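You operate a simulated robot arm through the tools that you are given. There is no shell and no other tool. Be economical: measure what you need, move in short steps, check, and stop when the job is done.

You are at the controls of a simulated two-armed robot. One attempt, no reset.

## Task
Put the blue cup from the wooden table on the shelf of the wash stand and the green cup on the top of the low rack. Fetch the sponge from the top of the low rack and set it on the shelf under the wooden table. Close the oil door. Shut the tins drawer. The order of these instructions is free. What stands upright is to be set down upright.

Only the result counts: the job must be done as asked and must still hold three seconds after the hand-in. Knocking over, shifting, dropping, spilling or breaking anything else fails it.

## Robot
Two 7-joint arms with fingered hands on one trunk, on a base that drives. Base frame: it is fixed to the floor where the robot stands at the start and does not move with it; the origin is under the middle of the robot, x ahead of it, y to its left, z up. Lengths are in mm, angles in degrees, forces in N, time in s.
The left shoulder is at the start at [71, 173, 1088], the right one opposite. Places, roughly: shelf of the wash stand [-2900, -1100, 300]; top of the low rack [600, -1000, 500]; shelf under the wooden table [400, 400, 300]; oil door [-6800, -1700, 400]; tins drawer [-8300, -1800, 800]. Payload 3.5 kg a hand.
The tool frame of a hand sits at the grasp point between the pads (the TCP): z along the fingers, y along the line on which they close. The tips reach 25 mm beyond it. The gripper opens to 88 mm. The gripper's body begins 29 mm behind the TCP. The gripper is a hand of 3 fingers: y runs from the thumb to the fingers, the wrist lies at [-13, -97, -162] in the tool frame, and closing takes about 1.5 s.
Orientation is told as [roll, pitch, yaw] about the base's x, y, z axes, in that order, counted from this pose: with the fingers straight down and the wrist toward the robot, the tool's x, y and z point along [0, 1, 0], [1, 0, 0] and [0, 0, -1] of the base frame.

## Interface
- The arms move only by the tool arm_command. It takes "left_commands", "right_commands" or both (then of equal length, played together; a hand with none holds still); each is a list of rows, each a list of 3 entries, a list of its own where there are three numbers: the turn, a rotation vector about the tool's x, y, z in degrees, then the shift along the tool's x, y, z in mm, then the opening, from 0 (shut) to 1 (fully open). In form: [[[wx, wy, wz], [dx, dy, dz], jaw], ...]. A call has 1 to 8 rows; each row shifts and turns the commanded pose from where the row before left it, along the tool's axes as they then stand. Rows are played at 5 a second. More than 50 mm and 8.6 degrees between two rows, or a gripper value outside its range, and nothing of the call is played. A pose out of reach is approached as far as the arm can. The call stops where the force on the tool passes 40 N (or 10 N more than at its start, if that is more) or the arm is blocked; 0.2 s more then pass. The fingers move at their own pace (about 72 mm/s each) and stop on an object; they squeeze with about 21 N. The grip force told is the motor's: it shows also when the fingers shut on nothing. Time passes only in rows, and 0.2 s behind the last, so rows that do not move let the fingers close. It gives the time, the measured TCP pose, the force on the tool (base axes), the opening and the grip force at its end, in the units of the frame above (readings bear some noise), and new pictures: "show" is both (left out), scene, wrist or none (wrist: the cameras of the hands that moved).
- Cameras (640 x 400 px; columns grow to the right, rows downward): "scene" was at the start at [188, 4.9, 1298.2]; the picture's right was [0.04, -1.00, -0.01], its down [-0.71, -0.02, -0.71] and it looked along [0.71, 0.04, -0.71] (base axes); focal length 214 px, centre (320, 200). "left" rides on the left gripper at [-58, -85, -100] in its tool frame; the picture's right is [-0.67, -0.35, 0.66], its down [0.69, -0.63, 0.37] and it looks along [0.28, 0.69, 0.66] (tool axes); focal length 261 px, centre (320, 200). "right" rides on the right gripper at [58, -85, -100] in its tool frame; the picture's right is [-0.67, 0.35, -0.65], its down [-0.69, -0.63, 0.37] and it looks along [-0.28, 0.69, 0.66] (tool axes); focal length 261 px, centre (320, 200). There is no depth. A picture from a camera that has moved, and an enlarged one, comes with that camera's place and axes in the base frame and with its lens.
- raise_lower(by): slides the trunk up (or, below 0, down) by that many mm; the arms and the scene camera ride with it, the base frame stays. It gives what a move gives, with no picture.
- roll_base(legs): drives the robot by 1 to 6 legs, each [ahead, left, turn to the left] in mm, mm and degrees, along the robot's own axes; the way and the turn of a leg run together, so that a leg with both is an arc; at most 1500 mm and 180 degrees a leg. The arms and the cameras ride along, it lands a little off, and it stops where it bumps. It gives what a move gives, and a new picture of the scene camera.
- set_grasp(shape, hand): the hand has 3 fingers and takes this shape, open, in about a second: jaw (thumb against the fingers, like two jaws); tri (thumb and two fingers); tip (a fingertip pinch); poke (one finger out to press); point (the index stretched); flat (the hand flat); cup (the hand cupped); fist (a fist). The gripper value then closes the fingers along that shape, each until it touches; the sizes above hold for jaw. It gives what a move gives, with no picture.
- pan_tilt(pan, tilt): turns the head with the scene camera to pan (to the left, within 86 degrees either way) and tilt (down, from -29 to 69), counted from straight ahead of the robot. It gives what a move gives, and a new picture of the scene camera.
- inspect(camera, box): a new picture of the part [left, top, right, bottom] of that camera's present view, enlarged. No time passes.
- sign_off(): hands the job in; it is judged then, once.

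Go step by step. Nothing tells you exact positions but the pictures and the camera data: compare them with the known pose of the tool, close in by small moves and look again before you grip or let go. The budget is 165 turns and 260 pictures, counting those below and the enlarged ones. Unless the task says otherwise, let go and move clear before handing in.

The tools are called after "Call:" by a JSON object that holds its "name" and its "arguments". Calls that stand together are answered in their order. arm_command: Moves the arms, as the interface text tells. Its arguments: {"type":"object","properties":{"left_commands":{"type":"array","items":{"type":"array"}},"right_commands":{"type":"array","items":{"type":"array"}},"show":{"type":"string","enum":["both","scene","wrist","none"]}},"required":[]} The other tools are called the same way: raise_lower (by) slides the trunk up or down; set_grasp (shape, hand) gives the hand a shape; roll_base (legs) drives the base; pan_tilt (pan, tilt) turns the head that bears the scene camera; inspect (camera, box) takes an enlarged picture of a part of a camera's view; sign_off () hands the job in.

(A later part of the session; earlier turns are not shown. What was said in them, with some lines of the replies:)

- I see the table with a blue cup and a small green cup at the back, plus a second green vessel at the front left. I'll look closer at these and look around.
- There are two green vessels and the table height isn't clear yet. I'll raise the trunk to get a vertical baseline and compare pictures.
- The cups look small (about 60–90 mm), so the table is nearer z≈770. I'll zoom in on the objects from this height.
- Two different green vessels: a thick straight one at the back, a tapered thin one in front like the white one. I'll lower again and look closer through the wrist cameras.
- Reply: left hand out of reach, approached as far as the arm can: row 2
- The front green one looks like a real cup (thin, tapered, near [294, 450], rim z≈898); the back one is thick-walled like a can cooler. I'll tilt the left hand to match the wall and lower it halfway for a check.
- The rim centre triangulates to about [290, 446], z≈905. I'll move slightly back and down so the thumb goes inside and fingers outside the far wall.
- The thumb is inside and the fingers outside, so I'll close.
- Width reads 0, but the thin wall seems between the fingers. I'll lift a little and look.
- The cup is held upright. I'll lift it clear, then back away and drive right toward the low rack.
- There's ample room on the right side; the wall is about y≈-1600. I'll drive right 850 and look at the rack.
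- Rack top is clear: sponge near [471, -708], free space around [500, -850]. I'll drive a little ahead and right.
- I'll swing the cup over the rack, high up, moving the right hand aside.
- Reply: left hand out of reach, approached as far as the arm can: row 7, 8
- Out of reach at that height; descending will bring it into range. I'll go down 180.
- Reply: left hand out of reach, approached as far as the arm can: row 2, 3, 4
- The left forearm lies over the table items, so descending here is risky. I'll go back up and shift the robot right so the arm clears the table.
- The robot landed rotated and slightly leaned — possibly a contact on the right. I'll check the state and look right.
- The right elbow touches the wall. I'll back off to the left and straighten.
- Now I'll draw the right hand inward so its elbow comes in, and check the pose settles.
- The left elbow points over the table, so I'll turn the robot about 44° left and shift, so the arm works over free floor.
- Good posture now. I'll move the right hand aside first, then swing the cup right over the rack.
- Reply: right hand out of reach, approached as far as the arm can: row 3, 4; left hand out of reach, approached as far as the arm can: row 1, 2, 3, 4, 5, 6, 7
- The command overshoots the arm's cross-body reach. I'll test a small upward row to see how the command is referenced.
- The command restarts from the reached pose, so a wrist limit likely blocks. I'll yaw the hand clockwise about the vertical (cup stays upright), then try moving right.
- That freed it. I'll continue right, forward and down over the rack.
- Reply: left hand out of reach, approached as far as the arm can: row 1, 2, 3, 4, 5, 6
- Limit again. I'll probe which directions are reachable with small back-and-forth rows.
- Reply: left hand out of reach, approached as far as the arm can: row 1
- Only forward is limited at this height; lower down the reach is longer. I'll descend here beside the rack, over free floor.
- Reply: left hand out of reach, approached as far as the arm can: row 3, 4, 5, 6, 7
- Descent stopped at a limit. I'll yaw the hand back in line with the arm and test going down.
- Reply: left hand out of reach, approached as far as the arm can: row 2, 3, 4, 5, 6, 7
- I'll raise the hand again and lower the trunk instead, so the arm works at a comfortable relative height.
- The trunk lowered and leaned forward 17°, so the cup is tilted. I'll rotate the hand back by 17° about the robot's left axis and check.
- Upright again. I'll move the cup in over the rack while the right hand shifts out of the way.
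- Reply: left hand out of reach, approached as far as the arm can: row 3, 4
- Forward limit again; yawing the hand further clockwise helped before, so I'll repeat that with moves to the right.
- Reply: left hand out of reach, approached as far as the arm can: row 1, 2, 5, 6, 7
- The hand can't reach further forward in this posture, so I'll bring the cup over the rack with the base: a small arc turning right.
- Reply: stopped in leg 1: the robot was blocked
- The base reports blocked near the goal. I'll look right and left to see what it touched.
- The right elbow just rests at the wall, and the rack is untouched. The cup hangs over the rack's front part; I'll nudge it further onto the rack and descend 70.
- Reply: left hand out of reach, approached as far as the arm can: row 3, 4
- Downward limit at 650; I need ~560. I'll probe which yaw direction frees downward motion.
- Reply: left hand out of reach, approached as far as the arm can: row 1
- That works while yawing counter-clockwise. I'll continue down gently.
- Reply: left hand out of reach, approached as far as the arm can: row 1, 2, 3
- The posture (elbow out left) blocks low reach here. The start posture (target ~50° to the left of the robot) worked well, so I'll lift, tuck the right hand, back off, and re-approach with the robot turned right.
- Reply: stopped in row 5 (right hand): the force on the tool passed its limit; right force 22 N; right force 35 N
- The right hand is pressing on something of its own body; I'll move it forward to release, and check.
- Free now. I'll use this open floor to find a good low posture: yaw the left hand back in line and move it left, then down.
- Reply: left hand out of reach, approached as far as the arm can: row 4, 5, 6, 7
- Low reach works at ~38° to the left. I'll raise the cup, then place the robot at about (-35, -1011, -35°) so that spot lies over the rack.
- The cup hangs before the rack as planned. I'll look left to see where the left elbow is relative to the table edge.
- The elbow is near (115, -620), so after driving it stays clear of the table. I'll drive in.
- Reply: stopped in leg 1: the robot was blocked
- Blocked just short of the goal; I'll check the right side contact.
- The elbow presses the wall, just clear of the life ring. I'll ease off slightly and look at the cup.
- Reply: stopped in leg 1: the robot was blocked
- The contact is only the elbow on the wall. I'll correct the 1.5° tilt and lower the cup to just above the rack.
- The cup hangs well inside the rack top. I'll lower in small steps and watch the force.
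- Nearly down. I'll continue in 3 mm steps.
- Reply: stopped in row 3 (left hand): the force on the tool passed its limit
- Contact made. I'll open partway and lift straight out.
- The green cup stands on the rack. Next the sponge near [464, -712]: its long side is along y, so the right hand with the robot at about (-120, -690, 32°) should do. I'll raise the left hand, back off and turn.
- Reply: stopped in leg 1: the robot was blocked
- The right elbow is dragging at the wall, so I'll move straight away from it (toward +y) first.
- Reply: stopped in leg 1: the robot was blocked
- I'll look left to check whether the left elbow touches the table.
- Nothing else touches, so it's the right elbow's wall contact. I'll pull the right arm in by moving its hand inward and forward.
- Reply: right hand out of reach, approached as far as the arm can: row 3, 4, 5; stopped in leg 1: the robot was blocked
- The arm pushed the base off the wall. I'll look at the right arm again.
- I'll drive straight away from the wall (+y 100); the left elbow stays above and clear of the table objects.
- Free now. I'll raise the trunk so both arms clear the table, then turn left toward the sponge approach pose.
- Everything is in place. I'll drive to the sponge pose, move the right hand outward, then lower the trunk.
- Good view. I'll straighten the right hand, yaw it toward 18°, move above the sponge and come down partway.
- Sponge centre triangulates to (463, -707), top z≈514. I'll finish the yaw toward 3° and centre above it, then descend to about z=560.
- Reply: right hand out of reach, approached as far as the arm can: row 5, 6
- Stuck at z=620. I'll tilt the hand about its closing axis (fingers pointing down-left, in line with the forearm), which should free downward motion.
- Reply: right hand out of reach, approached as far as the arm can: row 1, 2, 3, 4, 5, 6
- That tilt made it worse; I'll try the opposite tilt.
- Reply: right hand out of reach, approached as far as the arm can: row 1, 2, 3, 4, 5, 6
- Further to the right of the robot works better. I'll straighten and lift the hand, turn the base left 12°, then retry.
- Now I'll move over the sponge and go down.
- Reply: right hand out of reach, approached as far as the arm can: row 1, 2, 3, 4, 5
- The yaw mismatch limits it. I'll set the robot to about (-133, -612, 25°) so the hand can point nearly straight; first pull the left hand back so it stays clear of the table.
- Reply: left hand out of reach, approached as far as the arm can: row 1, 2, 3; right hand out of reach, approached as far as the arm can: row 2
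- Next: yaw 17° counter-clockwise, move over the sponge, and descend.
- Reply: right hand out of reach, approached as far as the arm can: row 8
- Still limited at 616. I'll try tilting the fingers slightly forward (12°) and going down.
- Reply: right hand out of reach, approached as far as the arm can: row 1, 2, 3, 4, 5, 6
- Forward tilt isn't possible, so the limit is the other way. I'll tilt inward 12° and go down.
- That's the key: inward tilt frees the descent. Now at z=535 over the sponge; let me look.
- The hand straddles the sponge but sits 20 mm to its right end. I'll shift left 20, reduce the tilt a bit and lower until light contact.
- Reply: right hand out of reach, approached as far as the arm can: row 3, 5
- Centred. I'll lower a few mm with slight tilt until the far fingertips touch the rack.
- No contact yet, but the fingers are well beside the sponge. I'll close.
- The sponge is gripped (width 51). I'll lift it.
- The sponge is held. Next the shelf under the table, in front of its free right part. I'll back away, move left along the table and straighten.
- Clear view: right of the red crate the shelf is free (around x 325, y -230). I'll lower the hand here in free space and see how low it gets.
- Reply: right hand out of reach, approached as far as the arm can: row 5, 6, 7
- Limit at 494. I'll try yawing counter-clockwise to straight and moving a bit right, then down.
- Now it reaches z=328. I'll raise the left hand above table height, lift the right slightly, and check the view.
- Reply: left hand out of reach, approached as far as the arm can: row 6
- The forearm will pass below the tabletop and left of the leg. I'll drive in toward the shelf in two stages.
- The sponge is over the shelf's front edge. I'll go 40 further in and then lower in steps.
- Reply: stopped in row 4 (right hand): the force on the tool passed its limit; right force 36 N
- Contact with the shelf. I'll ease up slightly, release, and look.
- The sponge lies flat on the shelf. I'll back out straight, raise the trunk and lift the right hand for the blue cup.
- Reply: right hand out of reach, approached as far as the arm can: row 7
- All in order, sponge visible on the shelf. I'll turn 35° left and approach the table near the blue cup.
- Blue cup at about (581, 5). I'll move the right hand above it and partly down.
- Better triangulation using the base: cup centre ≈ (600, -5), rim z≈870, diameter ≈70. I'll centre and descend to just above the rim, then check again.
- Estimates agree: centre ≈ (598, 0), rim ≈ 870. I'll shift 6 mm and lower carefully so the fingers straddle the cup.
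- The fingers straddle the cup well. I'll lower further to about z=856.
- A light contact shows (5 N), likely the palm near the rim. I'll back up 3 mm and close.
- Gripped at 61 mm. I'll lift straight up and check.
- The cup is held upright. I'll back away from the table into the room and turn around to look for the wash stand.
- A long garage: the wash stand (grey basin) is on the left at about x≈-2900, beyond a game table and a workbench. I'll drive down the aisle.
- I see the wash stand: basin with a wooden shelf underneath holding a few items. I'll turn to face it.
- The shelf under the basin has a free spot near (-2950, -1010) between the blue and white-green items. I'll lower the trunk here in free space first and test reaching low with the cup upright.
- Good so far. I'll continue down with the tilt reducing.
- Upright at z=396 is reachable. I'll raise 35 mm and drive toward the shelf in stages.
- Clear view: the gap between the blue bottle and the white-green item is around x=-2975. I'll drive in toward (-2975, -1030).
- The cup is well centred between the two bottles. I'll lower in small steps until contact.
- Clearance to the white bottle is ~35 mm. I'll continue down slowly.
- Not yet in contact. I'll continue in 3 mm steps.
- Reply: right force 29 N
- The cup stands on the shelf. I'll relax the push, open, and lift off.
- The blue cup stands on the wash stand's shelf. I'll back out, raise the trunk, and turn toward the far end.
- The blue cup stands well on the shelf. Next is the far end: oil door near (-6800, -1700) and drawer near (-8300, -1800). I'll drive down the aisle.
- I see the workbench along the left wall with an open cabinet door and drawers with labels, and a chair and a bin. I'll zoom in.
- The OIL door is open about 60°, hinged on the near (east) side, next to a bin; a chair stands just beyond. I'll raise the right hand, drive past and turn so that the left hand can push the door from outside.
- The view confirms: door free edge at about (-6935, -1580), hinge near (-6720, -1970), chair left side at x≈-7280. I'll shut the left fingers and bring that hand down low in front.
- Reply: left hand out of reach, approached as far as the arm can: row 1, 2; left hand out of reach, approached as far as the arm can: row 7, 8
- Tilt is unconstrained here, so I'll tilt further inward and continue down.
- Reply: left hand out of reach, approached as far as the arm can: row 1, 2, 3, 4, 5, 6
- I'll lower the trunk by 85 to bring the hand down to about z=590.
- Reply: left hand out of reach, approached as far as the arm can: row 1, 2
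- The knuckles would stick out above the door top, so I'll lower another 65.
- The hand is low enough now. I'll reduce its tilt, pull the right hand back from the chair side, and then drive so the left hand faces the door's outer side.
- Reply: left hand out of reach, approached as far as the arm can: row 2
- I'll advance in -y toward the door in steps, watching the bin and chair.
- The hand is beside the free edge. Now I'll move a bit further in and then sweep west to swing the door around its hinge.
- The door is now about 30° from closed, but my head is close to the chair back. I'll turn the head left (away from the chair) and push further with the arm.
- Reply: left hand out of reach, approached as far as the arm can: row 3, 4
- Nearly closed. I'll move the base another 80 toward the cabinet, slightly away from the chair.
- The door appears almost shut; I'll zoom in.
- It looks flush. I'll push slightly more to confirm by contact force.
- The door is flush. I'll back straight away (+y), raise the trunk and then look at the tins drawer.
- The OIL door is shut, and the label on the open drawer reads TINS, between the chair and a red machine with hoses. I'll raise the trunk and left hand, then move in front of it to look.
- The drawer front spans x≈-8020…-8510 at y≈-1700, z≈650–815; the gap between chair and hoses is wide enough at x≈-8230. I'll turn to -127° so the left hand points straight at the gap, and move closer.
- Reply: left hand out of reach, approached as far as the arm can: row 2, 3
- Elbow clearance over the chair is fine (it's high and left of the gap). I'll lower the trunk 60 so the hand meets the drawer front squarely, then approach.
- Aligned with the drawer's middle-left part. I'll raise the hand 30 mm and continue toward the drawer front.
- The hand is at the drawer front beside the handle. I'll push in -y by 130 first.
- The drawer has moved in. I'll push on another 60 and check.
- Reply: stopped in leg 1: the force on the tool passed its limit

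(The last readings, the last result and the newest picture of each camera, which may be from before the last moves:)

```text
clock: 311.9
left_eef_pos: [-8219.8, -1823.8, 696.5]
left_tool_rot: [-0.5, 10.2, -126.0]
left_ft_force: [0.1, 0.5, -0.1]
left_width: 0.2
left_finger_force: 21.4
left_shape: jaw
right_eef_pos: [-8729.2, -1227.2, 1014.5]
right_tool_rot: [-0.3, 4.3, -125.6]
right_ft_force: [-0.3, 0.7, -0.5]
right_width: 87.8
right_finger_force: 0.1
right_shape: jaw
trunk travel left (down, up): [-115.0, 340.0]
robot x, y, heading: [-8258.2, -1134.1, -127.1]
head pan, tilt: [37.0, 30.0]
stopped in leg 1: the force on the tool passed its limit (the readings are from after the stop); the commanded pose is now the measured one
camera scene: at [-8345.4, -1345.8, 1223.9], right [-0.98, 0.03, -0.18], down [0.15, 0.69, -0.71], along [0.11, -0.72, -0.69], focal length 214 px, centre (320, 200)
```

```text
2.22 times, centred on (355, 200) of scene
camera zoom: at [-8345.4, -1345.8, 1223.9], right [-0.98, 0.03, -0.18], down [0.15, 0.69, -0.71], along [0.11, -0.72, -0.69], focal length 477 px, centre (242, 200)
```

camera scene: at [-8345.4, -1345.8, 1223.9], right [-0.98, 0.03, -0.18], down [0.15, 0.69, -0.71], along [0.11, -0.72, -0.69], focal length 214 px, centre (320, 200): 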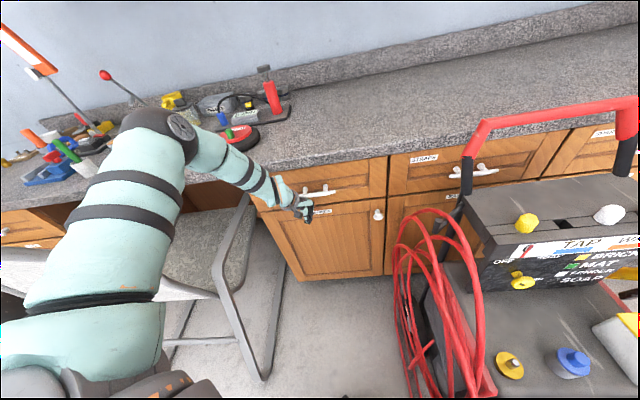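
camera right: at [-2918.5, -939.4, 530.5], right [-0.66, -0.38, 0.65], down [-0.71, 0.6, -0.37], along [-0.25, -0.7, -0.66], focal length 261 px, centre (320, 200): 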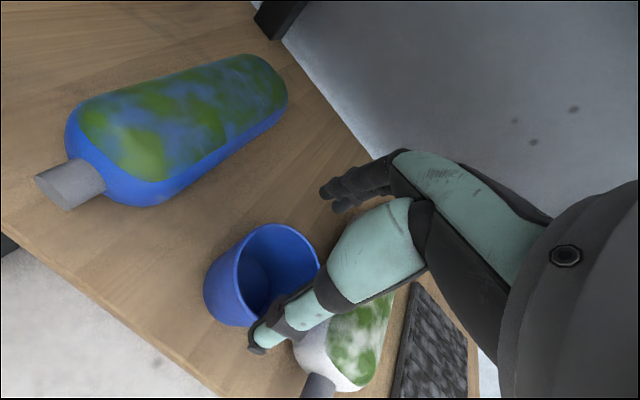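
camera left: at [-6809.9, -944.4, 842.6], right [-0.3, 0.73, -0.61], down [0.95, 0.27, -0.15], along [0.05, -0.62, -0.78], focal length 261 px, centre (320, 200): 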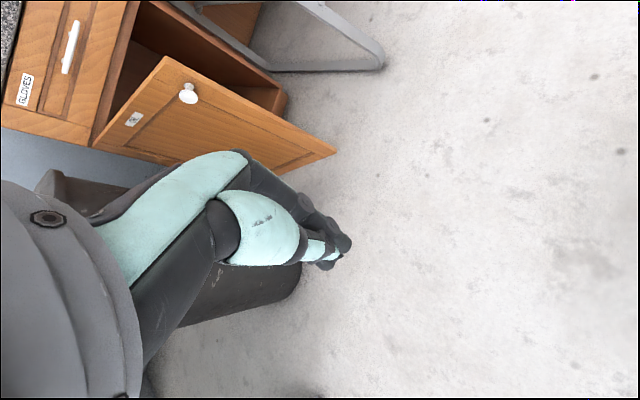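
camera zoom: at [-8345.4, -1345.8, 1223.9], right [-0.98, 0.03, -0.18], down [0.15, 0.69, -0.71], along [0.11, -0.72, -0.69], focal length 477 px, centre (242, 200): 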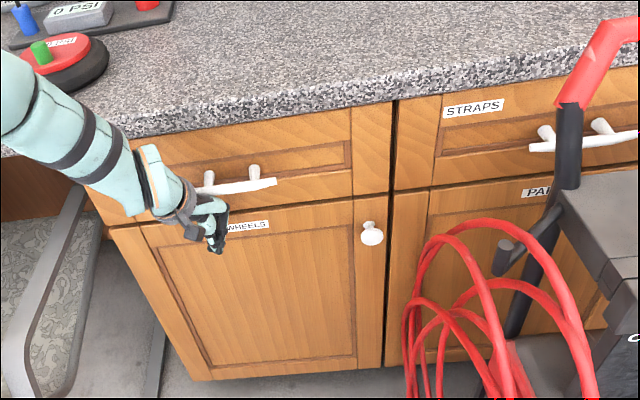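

The force limit stopped the push: the drawer is flush with its neighbour. I'll ease the hand back and sideways off the handle, then retreat.

Call:
{"name": "arm_command", "arguments": {"left_commands": [[[0, 0, 0], [0, -10, 2], 0], [[0, 0, 0], [15, -8, 8], 0], [[0, 0, 0], [20, -10, 5], 0]], "show": "wrist"}}

Call:
{"name": "roll_base", "arguments": {"legs": [[-280, -211, 0]]}}

Call:
{"name": "inspect", "arguments": {"camera": "scene", "box": [220, 90, 460, 260]}}

```text
clock: 312.7
left_eef_pos: [-8175.5, -1820.5, 689.3]
left_tool_rot: [-0.3, 10.1, -126.1]
left_ft_force: [0.0, 0.2, 0.1]
left_width: 0.0
left_finger_force: 21.0
left_shape: jaw
right_eef_pos: [-8728.8, -1224.0, 1016.1]
right_tool_rot: [-0.3, 4.2, -125.6]
right_ft_force: [-0.2, -0.9, 0.3]
right_width: 87.9
right_finger_force: 0.0
right_shape: jaw
trunk travel left (down, up): [-115.0, 340.0]
robot x, y, heading: [-8258.2, -1136.1, -127.3]
head pan, tilt: [37.0, 30.0]
camera left: at [-8182.7, -1732.6, 801.7], right [-0.28, 0.77, -0.58], down [0.95, 0.15, -0.26], along [-0.11, -0.62, -0.77], focal length 261 px, centre (320, 200)
```

left: 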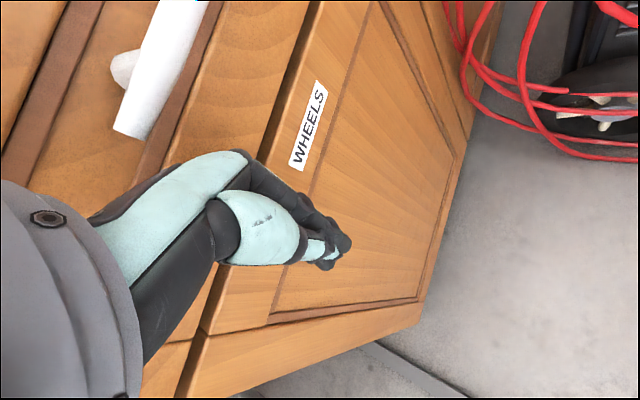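

```text
clock: 315.0
left_eef_pos: [-8178.8, -1473.1, 687.9]
left_tool_rot: [-0.3, 10.1, -126.9]
left_ft_force: [1.1, -0.6, -0.8]
left_width: 0.0
left_finger_force: 21.4
left_shape: jaw
right_eef_pos: [-8725.6, -870.9, 1016.5]
right_tool_rot: [-0.4, 4.1, -126.1]
right_ft_force: [0.1, 0.2, -0.4]
right_width: 88.2
right_finger_force: 0.0
right_shape: jaw
trunk travel left (down, up): [-115.0, 340.0]
robot x, y, heading: [-8252.0, -791.5, -127.8]
head pan, tilt: [37.0, 30.0]
camera scene: at [-8344.0, -993.7, 1224.3], right [-0.98, 0.04, -0.18], down [0.16, 0.69, -0.71], along [0.1, -0.72, -0.68], focal length 214 px, centre (320, 200)
```

scene: 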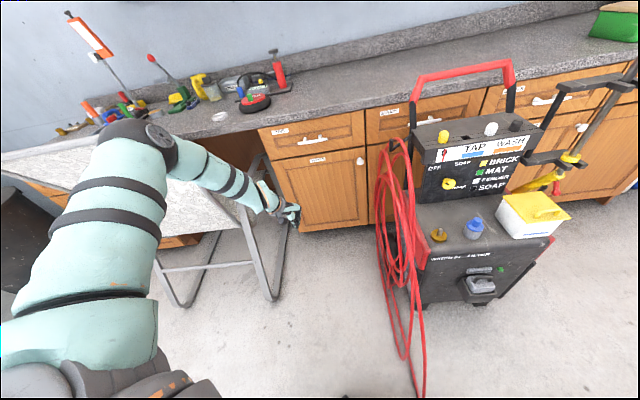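

```text
2.35 times, centred on (340, 175) of scene
camera zoom: at [-8344.0, -993.7, 1224.3], right [-0.98, 0.04, -0.18], down [0.16, 0.69, -0.71], along [0.1, -0.72, -0.68], focal length 505 px, centre (273, 259)
```

zoom: 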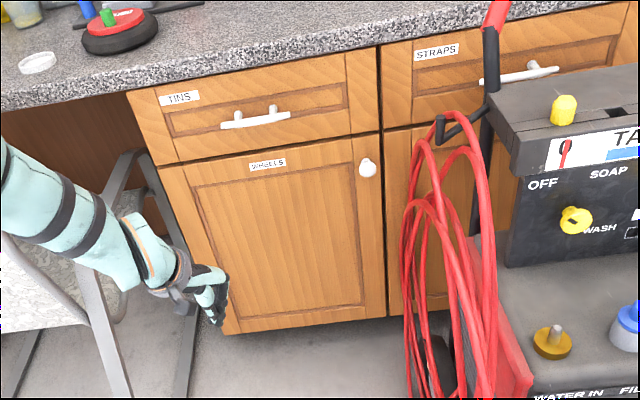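

The TINS drawer is flush with its neighbour, and the OIL door is shut. Later views showed both cups upright in place and the sponge on the shelf, and the hands are clear, so I'm handing in.

Call:
{"name": "sign_off", "arguments": {}}

```text
The job is handed in.
```

I handed the job in with all five parts done, but the table held two green vessels and I had to choose which one was "the green cup".

- **Blue cup:** it stands upright on the shelf of the wash stand.
- **Green cup:** I took the thin-walled, tapered one from the front of the table. It stands upright on top of the low rack. The thick-walled green one at the back looked like a can cooler, so I left it.
- **Sponge:** it lies flat on the shelf under the wooden table.
- **Oil door:** it is closed and flush with its cabinet.
- **Tins drawer:** it is shut and flush with the drawer next to it.

The right elbow pressed against the bare wall a few times while I worked at the rack. I saw nothing else knocked over or shifted.
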